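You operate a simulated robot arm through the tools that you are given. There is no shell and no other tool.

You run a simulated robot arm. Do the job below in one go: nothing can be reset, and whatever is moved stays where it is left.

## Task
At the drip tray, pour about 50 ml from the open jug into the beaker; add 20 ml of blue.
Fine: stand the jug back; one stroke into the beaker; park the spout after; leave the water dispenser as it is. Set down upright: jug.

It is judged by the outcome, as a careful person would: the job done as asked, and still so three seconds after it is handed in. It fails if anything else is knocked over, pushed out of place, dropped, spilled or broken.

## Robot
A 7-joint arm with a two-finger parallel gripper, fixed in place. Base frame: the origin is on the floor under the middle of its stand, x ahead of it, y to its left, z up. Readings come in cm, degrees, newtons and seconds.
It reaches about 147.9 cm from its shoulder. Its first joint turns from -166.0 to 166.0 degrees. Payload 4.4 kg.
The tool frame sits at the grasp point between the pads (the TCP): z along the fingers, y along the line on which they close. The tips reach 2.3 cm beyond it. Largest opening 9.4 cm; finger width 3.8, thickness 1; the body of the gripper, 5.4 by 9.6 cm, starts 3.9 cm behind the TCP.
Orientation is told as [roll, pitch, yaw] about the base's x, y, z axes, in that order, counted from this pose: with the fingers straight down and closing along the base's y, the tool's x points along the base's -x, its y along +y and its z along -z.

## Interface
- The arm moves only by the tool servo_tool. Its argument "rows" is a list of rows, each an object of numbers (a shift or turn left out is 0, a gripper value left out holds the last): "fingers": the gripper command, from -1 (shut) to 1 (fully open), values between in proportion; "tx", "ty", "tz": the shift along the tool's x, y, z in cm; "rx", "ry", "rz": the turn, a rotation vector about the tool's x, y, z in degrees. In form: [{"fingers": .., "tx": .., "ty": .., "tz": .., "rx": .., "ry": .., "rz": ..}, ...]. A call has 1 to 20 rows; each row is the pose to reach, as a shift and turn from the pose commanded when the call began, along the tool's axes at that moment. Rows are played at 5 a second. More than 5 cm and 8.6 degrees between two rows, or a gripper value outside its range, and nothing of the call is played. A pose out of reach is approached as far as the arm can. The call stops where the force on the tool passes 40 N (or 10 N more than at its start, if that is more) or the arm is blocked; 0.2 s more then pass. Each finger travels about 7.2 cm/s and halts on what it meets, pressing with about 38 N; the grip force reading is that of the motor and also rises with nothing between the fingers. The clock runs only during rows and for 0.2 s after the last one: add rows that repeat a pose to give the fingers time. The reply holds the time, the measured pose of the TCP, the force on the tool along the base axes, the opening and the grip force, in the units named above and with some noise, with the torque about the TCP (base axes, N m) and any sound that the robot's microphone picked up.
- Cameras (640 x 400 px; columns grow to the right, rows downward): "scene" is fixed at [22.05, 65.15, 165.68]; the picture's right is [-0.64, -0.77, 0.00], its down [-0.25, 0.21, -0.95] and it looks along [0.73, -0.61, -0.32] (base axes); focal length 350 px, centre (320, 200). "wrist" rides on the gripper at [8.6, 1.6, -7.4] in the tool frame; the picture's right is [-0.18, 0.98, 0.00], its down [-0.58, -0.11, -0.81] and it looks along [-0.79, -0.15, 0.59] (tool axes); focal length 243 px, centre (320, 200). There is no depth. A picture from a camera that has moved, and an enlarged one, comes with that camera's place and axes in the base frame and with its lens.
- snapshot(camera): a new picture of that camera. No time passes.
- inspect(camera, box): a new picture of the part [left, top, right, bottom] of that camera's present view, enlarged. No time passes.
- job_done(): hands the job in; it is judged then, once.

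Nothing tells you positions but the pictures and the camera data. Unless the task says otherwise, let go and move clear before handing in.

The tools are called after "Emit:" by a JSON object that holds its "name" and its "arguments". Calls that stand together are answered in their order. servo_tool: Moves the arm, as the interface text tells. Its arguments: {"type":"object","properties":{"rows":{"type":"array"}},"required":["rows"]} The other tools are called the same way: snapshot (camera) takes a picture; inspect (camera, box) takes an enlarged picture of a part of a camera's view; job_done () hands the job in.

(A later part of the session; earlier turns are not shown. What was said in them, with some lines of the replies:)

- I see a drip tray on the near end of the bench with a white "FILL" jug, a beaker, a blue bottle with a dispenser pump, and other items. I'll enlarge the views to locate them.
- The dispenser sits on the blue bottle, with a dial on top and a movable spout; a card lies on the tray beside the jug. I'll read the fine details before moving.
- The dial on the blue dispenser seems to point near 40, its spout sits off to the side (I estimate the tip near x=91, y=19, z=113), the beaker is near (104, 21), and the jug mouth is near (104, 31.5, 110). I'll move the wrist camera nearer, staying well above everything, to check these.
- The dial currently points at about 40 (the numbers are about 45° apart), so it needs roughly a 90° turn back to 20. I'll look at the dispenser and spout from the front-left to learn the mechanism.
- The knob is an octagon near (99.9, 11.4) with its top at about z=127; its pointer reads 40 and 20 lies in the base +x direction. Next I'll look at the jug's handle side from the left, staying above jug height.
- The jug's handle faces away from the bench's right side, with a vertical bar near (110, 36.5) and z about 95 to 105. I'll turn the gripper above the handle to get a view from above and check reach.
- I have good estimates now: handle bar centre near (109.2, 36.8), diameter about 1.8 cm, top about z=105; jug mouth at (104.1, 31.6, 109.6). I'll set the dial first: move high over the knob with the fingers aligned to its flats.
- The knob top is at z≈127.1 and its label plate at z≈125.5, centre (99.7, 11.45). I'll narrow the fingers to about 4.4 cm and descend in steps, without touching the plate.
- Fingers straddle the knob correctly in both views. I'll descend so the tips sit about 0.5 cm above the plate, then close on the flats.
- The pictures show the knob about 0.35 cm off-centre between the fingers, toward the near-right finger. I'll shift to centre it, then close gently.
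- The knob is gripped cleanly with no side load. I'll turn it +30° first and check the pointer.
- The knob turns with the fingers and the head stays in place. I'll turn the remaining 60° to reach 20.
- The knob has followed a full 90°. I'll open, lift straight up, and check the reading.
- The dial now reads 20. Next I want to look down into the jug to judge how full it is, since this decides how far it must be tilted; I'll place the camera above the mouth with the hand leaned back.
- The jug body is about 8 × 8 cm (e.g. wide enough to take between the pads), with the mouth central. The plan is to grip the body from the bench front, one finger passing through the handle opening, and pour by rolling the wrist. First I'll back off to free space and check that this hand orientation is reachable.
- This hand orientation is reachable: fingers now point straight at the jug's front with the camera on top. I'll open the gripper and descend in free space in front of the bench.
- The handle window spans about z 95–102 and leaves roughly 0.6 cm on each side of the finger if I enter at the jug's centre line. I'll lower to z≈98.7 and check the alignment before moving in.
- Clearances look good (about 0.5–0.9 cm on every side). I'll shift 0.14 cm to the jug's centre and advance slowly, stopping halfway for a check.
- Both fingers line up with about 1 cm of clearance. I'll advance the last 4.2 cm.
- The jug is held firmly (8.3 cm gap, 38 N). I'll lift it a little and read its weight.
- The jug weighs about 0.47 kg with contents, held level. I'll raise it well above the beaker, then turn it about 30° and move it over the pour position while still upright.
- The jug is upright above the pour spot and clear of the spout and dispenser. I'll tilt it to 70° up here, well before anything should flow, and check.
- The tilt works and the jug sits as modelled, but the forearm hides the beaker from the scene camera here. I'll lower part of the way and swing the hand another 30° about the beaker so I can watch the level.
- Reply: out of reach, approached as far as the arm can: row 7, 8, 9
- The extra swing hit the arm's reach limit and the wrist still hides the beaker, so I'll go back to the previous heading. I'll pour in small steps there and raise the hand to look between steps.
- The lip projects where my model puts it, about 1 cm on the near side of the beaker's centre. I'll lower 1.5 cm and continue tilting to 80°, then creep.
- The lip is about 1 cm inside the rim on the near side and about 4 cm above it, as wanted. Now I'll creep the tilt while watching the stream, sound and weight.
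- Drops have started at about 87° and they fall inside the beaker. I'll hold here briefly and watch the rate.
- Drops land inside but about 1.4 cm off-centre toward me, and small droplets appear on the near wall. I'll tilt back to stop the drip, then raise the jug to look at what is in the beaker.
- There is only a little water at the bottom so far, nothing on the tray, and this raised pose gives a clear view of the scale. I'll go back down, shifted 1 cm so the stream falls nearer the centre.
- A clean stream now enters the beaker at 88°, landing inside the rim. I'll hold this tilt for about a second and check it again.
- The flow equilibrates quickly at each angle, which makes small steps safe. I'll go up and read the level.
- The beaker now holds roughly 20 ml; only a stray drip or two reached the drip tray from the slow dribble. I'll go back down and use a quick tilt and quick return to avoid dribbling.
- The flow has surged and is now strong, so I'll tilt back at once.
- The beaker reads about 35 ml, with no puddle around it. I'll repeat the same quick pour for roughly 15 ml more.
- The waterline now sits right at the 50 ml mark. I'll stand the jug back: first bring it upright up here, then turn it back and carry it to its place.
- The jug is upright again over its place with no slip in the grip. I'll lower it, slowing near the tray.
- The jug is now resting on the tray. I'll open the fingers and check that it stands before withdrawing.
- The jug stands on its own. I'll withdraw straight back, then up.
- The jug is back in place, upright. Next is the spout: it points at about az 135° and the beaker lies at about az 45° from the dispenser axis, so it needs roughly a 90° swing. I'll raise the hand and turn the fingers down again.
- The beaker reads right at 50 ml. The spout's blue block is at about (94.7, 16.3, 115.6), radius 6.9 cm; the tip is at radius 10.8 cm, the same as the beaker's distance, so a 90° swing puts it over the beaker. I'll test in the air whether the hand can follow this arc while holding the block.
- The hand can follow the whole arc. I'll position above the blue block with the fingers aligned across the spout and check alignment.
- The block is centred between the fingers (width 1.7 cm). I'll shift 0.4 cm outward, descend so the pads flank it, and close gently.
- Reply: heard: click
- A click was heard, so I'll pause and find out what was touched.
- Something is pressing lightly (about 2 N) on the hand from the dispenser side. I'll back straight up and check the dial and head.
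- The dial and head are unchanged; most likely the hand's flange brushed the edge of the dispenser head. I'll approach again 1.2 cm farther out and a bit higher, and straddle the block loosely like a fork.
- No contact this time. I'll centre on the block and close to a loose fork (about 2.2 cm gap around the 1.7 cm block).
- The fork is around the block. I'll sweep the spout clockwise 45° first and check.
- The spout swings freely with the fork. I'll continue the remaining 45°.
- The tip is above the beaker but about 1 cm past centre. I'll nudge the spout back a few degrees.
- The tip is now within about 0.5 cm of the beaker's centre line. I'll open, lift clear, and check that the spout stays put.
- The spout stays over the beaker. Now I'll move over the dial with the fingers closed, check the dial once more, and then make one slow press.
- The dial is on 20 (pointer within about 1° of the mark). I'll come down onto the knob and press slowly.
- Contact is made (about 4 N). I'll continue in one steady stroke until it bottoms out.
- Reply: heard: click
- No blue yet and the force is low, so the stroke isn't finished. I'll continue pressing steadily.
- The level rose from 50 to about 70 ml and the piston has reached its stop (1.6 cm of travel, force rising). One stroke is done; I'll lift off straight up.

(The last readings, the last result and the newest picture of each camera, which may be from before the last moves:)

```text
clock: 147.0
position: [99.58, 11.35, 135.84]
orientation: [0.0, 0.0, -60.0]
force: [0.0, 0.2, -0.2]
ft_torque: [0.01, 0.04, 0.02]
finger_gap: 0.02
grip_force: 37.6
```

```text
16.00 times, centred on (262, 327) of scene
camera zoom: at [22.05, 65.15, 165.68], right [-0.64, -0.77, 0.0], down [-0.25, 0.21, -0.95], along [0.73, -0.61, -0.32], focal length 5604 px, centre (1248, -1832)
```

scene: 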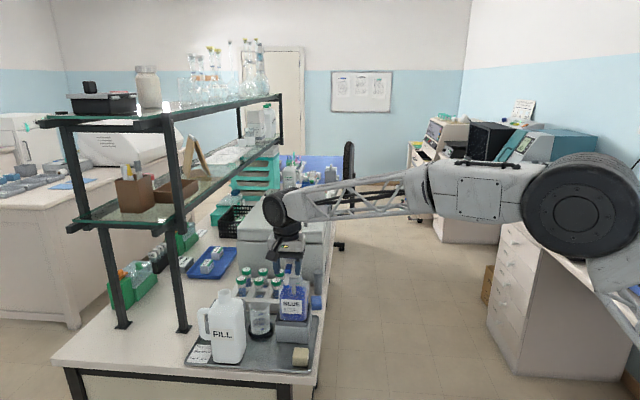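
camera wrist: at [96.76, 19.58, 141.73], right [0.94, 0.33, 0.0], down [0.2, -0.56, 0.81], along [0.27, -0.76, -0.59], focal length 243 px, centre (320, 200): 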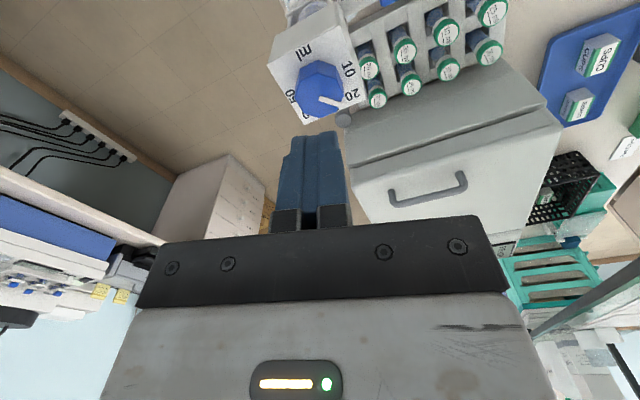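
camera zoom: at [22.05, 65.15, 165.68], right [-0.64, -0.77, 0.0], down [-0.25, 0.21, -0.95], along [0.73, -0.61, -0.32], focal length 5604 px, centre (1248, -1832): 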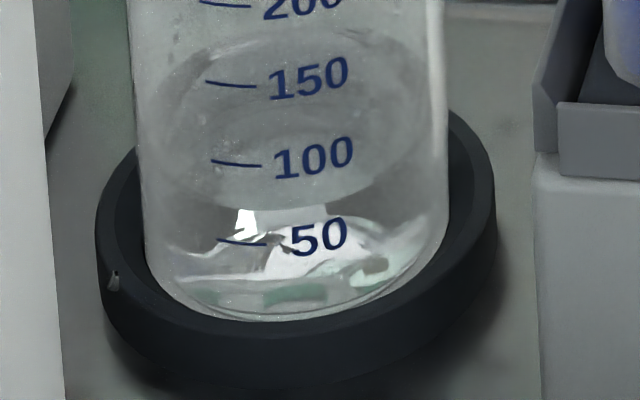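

The piston has sprung back and the beaker stands at about 70 ml. Now I'll park the spout: return to the block with the open fork at the same pose I left it.

Emit:
{"name": "servo_tool", "arguments": {"rows": [{"fingers": -0.2, "rz": 7, "tx": 0.3, "ty": 0.7, "tz": 0}, {"rz": 14, "tx": 0.7, "ty": 1.5}, {"rz": 21, "tx": 1.1, "ty": 2.3}, {"rz": 28, "tx": 1.5, "ty": 3.1}, {"rz": 35, "tx": 1.9, "ty": 4}, {"rz": 42, "tx": 2.3, "ty": 5}, {"rz": 49, "tx": 2.7, "ty": 6}, {"rz": 56, "tx": 3.1, "ty": 7, "tz": 0.5}, {"rz": 62, "tx": 3.5, "ty": 7.63, "tz": 1}, {"rz": 67, "tx": 3.5, "ty": 7.63, "tz": 1.45}, {"rz": 67, "tx": 3.5, "ty": 7.63, "tz": 1.45}]}}

Emit:
{"name": "inspect", "arguments": {"camera": "wrist", "box": [230, 0, 410, 180]}}

```text
clock: 149.4
position: [104.25, 17.92, 134.3]
orientation: [-0.1, 0.0, -127.1]
force: [-0.2, -0.3, 0.2]
ft_torque: [0.0, -0.01, -0.02]
finger_gap: 3.77
grip_force: 0.1
```

```text
2.22 times, centred on (320, 90) of wrist
camera zoom: at [110.97, 24.07, 141.63], right [0.67, -0.74, 0.0], down [-0.44, -0.4, 0.81], along [-0.6, -0.54, -0.59], focal length 539 px, centre (320, 444)
```

zoom: 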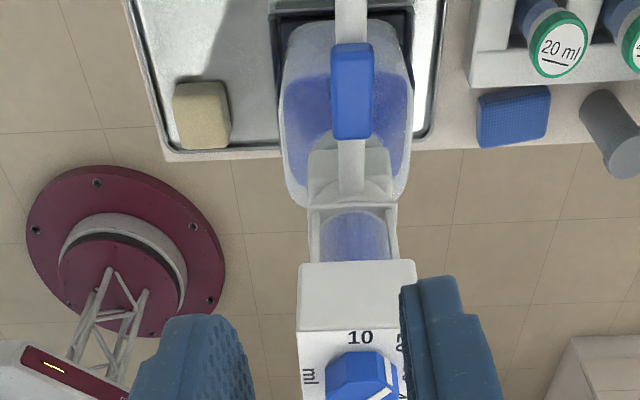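

The block now sits about 1.2 cm off the fork centre (the spout settled a few degrees after I released it). I'll realign before descending.

Emit:
{"name": "servo_tool", "arguments": {"rows": [{"tx": 0.03, "ty": 0.5, "rz": 3}, {"tx": 0.06, "ty": 1.08, "rz": 6.5}, {"tx": 0.06, "ty": 1.08, "rz": 6.5, "tz": 3}, {"tx": 0.06, "ty": 1.08, "rz": 6.5, "tz": 6}, {"tx": 0.06, "ty": 1.08, "rz": 6.5, "tz": 9}, {"tx": 0.06, "ty": 1.08, "rz": 6.5, "tz": 12}, {"tx": 0.06, "ty": 1.08, "rz": 6.5, "tz": 12}]}}

Emit:
{"name": "inspect", "arguments": {"camera": "wrist", "box": [230, 0, 410, 200]}}

Emit:
{"name": "inspect", "arguments": {"camera": "scene", "box": [245, 220, 315, 290]}}

```text
clock: 151.0
position: [105.68, 17.45, 122.45]
orientation: [0.0, 0.0, -133.6]
force: [-0.8, -0.8, 0.4]
ft_torque: [-0.02, 0.0, 0.02]
finger_gap: 3.78
grip_force: 0.1
```

```text
2.00 times, centred on (320, 100) of wrist
camera zoom: at [112.85, 22.74, 129.72], right [0.59, -0.81, 0.0], down [-0.48, -0.35, 0.81], along [-0.65, -0.47, -0.59], focal length 485 px, centre (320, 400)
```

zoom: 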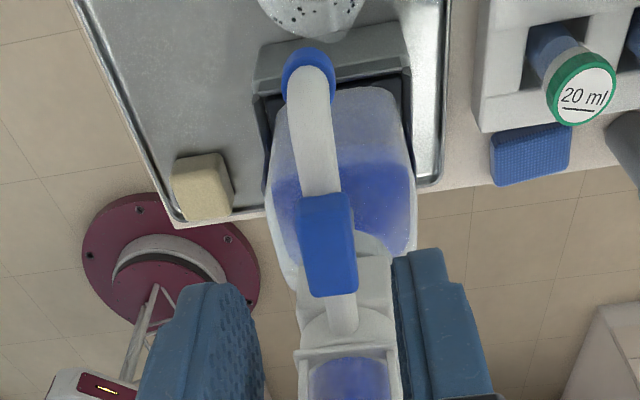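

```text
5.71 times, centred on (280, 255) of scene
camera zoom: at [22.05, 65.15, 165.68], right [-0.64, -0.77, 0.0], down [-0.25, 0.21, -0.95], along [0.73, -0.61, -0.32], focal length 2002 px, centre (549, -114)
```

zoom: 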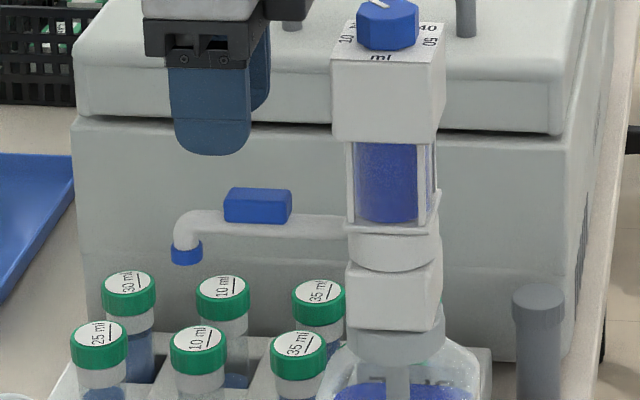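

Emit:
{"name": "servo_tool", "arguments": {"rows": [{"tz": 1.5}, {"tz": 3}, {"tz": 4.2}, {"tz": 5}, {"tz": 5}, {"tz": 5, "fingers": -0.35}, {"tz": 5, "fingers": -0.53}, {"tz": 5, "fingers": -0.53}]}}

Emit:
{"name": "inspect", "arguments": {"camera": "wrist", "box": [240, 60, 420, 230]}}

```text
clock: 152.8
position: [105.19, 17.43, 117.36]
orientation: [0.0, 0.0, -133.5]
force: [-1.0, 0.2, 0.0]
ft_torque: [0.04, -0.02, 0.0]
finger_gap: 2.22
grip_force: 0.2
```

```text
2.35 times, centred on (330, 145) of wrist
camera zoom: at [112.63, 22.75, 124.71], right [0.59, -0.81, 0.0], down [-0.48, -0.35, 0.81], along [-0.65, -0.47, -0.59], focal length 571 px, centre (296, 329)
```

zoom: 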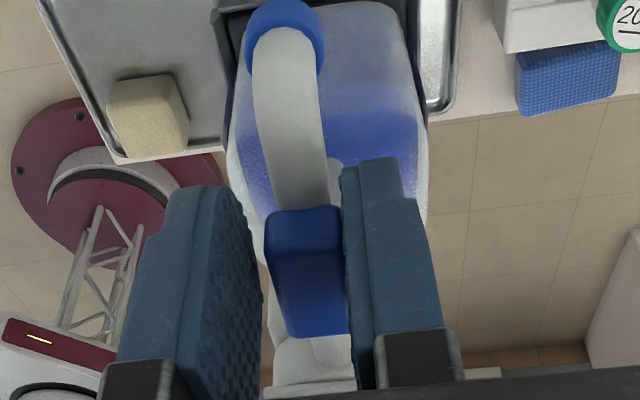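

Emit:
{"name": "servo_tool", "arguments": {"rows": [{"tx": -0.032, "ty": -0.723, "rz": -5}, {"tx": -0.126, "ty": -1.441, "rz": -10}, {"tx": -0.283, "ty": -2.148, "rz": -15}, {"tx": -0.5, "ty": -2.839, "rz": -20}, {"tx": -0.778, "ty": -3.508, "rz": -25}, {"tx": -1.112, "ty": -4.15, "rz": -30}, {"tx": -1.501, "ty": -4.761, "rz": -35}, {"tx": -1.942, "ty": -5.335, "rz": -40}, {"tx": -2.431, "ty": -5.869, "rz": -45}, {"tx": -2.431, "ty": -5.869, "rz": -45}]}}

Emit:
{"name": "inspect", "arguments": {"camera": "wrist", "box": [240, 60, 420, 230]}}

Emit:
{"name": "inspect", "arguments": {"camera": "scene", "box": [245, 220, 325, 330]}}

```text
clock: 155.0
position: [99.21, 19.57, 117.23]
orientation: [0.0, -0.1, -88.4]
force: [-1.4, -0.4, 0.0]
ft_torque: [-0.02, -0.03, 0.01]
finger_gap: 2.21
grip_force: 0.0
```

```text
2.35 times, centred on (330, 145) of wrist
camera zoom: at [100.92, 28.55, 124.55], right [0.99, -0.16, 0.0], down [-0.09, -0.58, 0.81], along [-0.13, -0.8, -0.59], focal length 571 px, centre (296, 329)
```

zoom: 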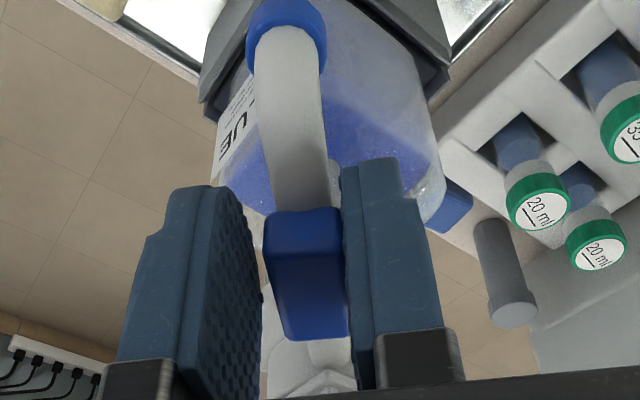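

```text
3.64 times, centred on (285, 275) of scene
camera zoom: at [22.05, 65.15, 165.68], right [-0.64, -0.77, 0.0], down [-0.25, 0.21, -0.95], along [0.73, -0.61, -0.32], focal length 1274 px, centre (447, -73)
```

zoom: 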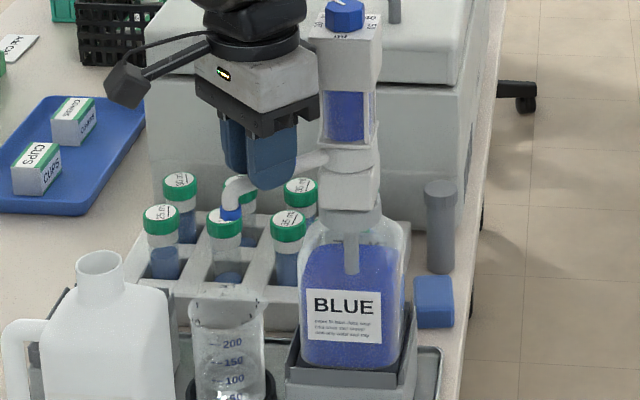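

Emit:
{"name": "servo_tool", "arguments": {"rows": [{"tx": -0.032, "ty": -0.723, "rz": -5}, {"tx": -0.126, "ty": -1.441, "rz": -10}, {"tx": -0.283, "ty": -2.148, "rz": -15}, {"tx": -0.5, "ty": -2.839, "rz": -20}, {"tx": -0.778, "ty": -3.508, "rz": -25}, {"tx": -1.112, "ty": -4.15, "rz": -30}, {"tx": -1.501, "ty": -4.761, "rz": -35}, {"tx": -1.942, "ty": -5.335, "rz": -40}, {"tx": -2.431, "ty": -5.869, "rz": -45}, {"tx": -2.431, "ty": -5.869, "rz": -45}]}}

Emit:
{"name": "inspect", "arguments": {"camera": "wrist", "box": [240, 60, 420, 230]}}

Emit:
{"name": "inspect", "arguments": {"camera": "scene", "box": [270, 250, 320, 290]}}

```text
clock: 157.2
position: [93.4, 17.01, 117.39]
orientation: [0.0, 0.0, -43.5]
force: [0.6, -0.6, 0.2]
ft_torque: [0.03, 0.0, -0.01]
finger_gap: 2.21
grip_force: 0.1
```

```text
2.35 times, centred on (330, 145) of wrist
camera zoom: at [88.48, 24.27, 124.77], right [0.81, 0.59, 0.0], down [0.35, -0.48, 0.81], along [0.47, -0.65, -0.59], focal length 571 px, centre (296, 329)
```

zoom: 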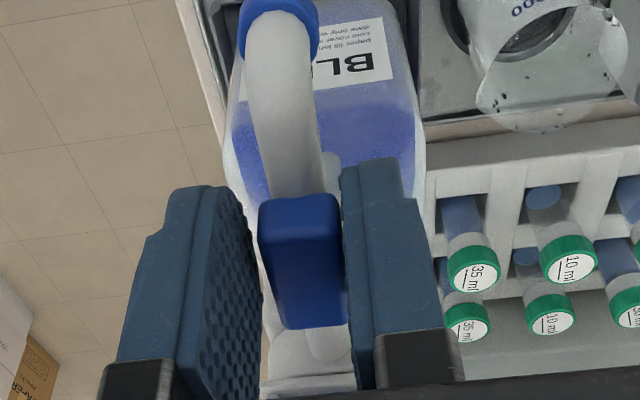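

```text
10.00 times, centred on (295, 270) of scene
camera zoom: at [22.05, 65.15, 165.68], right [-0.64, -0.77, 0.0], down [-0.25, 0.21, -0.95], along [0.73, -0.61, -0.32], focal length 3503 px, centre (570, -500)
```

zoom: 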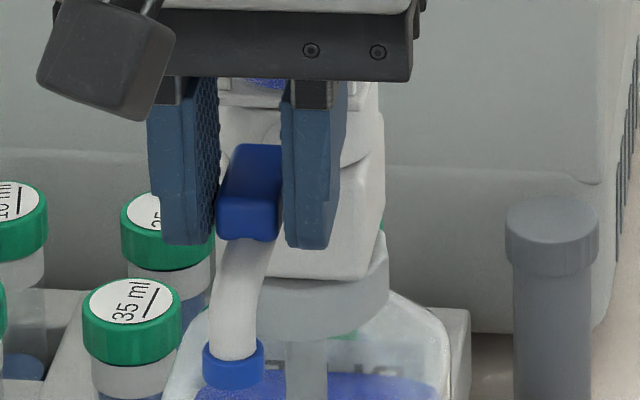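

The spout is back to within about a degree of where it was parked. I'll open the fork, lift off and confirm it stays.

Emit:
{"name": "servo_tool", "arguments": {"rows": [{"fingers": -0.45}, {"fingers": -0.35}, {"fingers": -0.25}, {"fingers": -0.1}, {"fingers": -0.1}]}}

Emit:
{"name": "inspect", "arguments": {"camera": "wrist", "box": [240, 60, 420, 230]}}

Emit:
{"name": "servo_tool", "arguments": {"rows": [{"tz": -0.5}, {"tz": -1.5}, {"tz": -3}, {"tz": -6}, {"tz": -10}, {"tz": -14}, {"tz": -18}, {"tz": -18}]}}

Emit:
{"name": "inspect", "arguments": {"camera": "scene", "box": [270, 250, 320, 290]}}

Emit:
{"name": "inspect", "arguments": {"camera": "scene", "box": [180, 200, 330, 380]}}

```text
clock: 158.4
position: [93.58, 16.93, 117.46]
orientation: [0.1, 0.0, -43.5]
force: [-1.6, -0.4, 0.3]
ft_torque: [-0.03, 0.02, 0.0]
finger_gap: 4.22
grip_force: 0.1
```

```text
2.35 times, centred on (330, 145) of wrist
camera zoom: at [88.49, 24.29, 124.77], right [0.81, 0.59, 0.0], down [0.35, -0.48, 0.81], along [0.47, -0.65, -0.59], focal length 571 px, centre (296, 329)
```

zoom: 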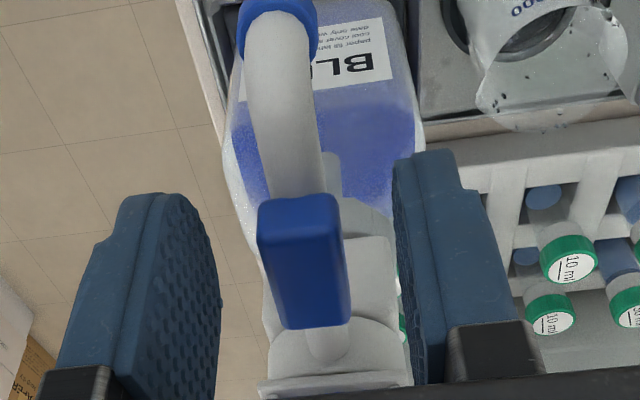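

```text
clock: 160.2
position: [93.53, 16.88, 135.25]
orientation: [0.0, 0.0, -43.5]
force: [0.3, -0.2, -0.3]
ft_torque: [0.0, -0.01, -0.01]
finger_gap: 4.25
grip_force: 0.0
```

```text
10.00 times, centred on (295, 270) of scene
camera zoom: at [22.05, 65.15, 165.68], right [-0.64, -0.77, 0.0], down [-0.25, 0.21, -0.95], along [0.73, -0.61, -0.32], focal length 3503 px, centre (570, -500)
```

zoom: 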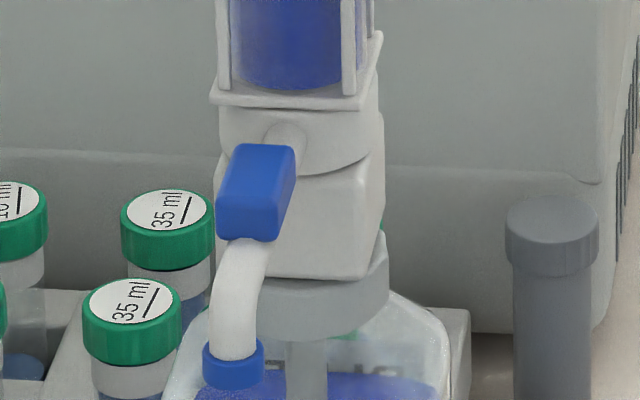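

```text
2.22 times, centred on (255, 290) of scene
camera zoom: at [22.05, 65.15, 165.68], right [-0.64, -0.77, 0.0], down [-0.25, 0.21, -0.95], along [0.73, -0.61, -0.32], focal length 778 px, centre (464, 0)
```

zoom: 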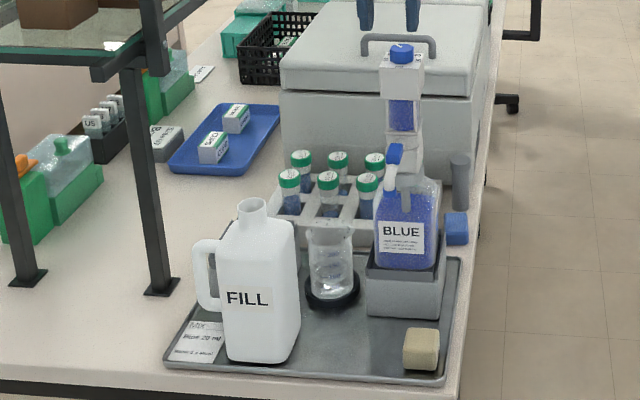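

Emit:
{"name": "snapshot", "arguments": {"camera": "wrist"}}

Emit:
{"name": "inspect", "arguments": {"camera": "scene", "box": [240, 290, 285, 345]}}

Emit:
{"name": "inspect", "arguments": {"camera": "scene", "box": [252, 320, 272, 334]}}

```text
taken
camera wrist: at [88.54, 24.16, 142.56], right [0.81, 0.59, 0.0], down [0.35, -0.48, 0.81], along [0.47, -0.65, -0.59], focal length 243 px, centre (320, 200)
```

wrist: 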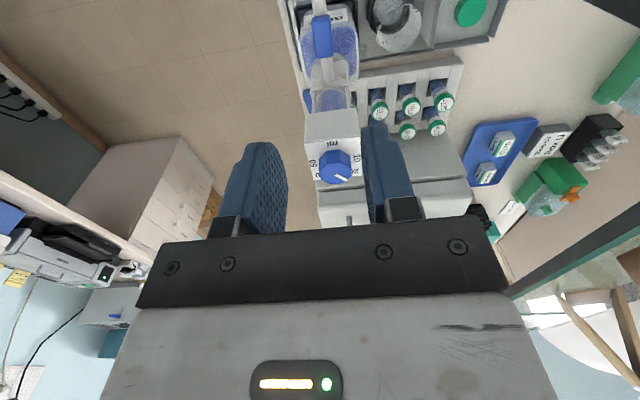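

```text
7.27 times, centred on (262, 318) of scene
camera zoom: at [22.05, 65.15, 165.68], right [-0.64, -0.77, 0.0], down [-0.25, 0.21, -0.95], along [0.73, -0.61, -0.32], focal length 2548 px, centre (738, -654)
```

zoom: 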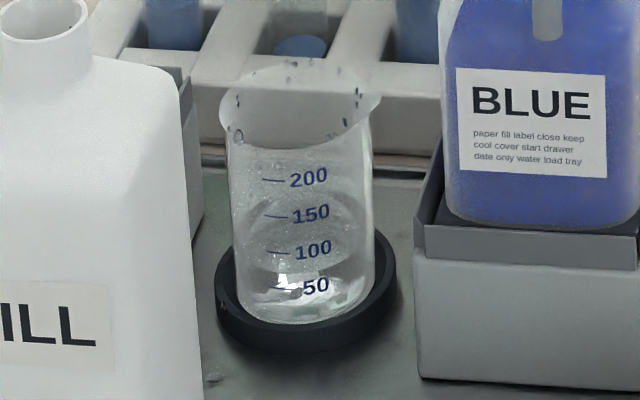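

```text
16.00 times, centred on (262, 327) of scene
camera zoom: at [22.05, 65.15, 165.68], right [-0.64, -0.77, 0.0], down [-0.25, 0.21, -0.95], along [0.73, -0.61, -0.32], focal length 5604 px, centre (1248, -1832)
```

zoom: 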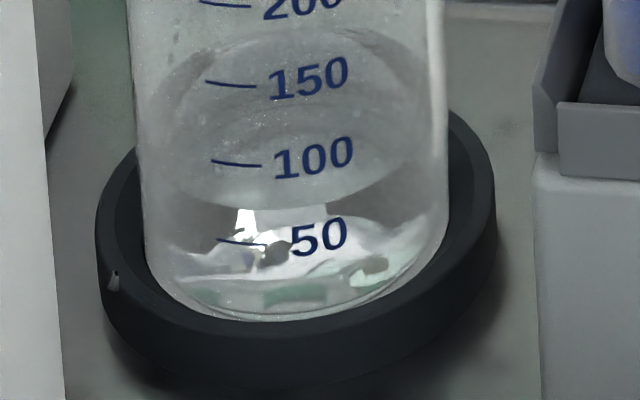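

Everything matches: jug upright in place, beaker at about 70 ml in its ring, spout parked at its original angle, dial on 20, water dispenser untouched. I'll move the hand clear and do one last check.

Emit:
{"name": "servo_tool", "arguments": {"rows": [{"tz": -3}, {"tz": -6}, {"tz": -9}, {"tz": -12}, {"tz": -15}, {"tx": 3, "tz": -16}, {"tx": 6, "tz": -17}, {"tx": 9, "tz": -17}, {"tx": 12, "tz": -17}, {"tx": 12, "tz": -17}]}}

Emit:
{"name": "snapshot", "arguments": {"camera": "scene"}}

Emit:
{"name": "inspect", "arguments": {"camera": "scene", "box": [180, 200, 330, 380]}}

```text
clock: 162.4
position: [84.9, 25.55, 152.19]
orientation: [0.0, 0.1, -43.6]
force: [-0.8, 0.1, -1.0]
ft_torque: [-0.02, -0.01, -0.01]
finger_gap: 4.22
grip_force: 0.2
```

```text
taken
```

scene: 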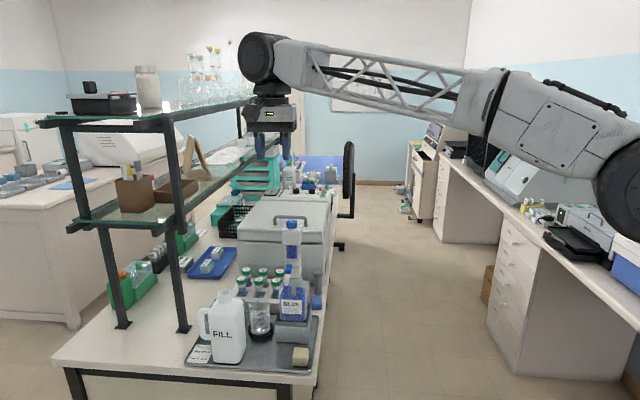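

```text
2.22 times, centred on (255, 290) of scene
camera zoom: at [22.05, 65.15, 165.68], right [-0.64, -0.77, 0.0], down [-0.25, 0.21, -0.95], along [0.73, -0.61, -0.32], focal length 778 px, centre (464, 0)
```

zoom: 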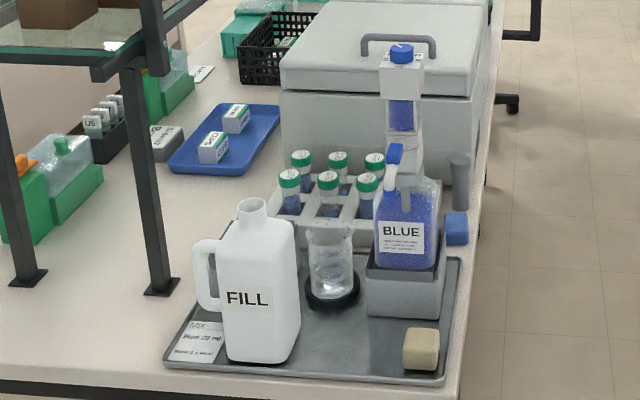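

The hand is clear and nothing else has moved. The jug is upright in its place and the spout is parked. The beaker holds the roughly 50 ml pour plus the one 20 ml stroke, so I'm handing the job in.

Emit:
{"name": "job_done", "arguments": {}}

```text
The job is handed in.
```

I poured about 50 ml from the jug into the beaker and added one stroke of blue with the dial set to 20 ml. By eye against the beaker's scale, the level was at the 50 ml mark after the pour and about 70–74 ml after the stroke. The liquid in the beaker looks clear rather than blue. The rise is the only sign I have that the blue went in.

- **Jug:** it is back upright on the tray, within about half a centimetre of where it started.
- **Spout:** it is parked again, within about a degree of its starting angle.
- **Dial:** it was on 40 when I started, and I left it on 20.
- **Water dispenser:** I did not touch it.
- **Drips:** a drop or two of water landed on the drip tray beside the beaker, and one on the beaker's ring, while I was finding the pour angle. There are also a few small dark droplets on the beaker near the rim from the stroke. I saw no other spills.
- **Click:** on my first approach to the spout the hand seems to have brushed the dispenser head, and I heard a click. The head and dial looked unchanged, and no blue had come out onto the tray.
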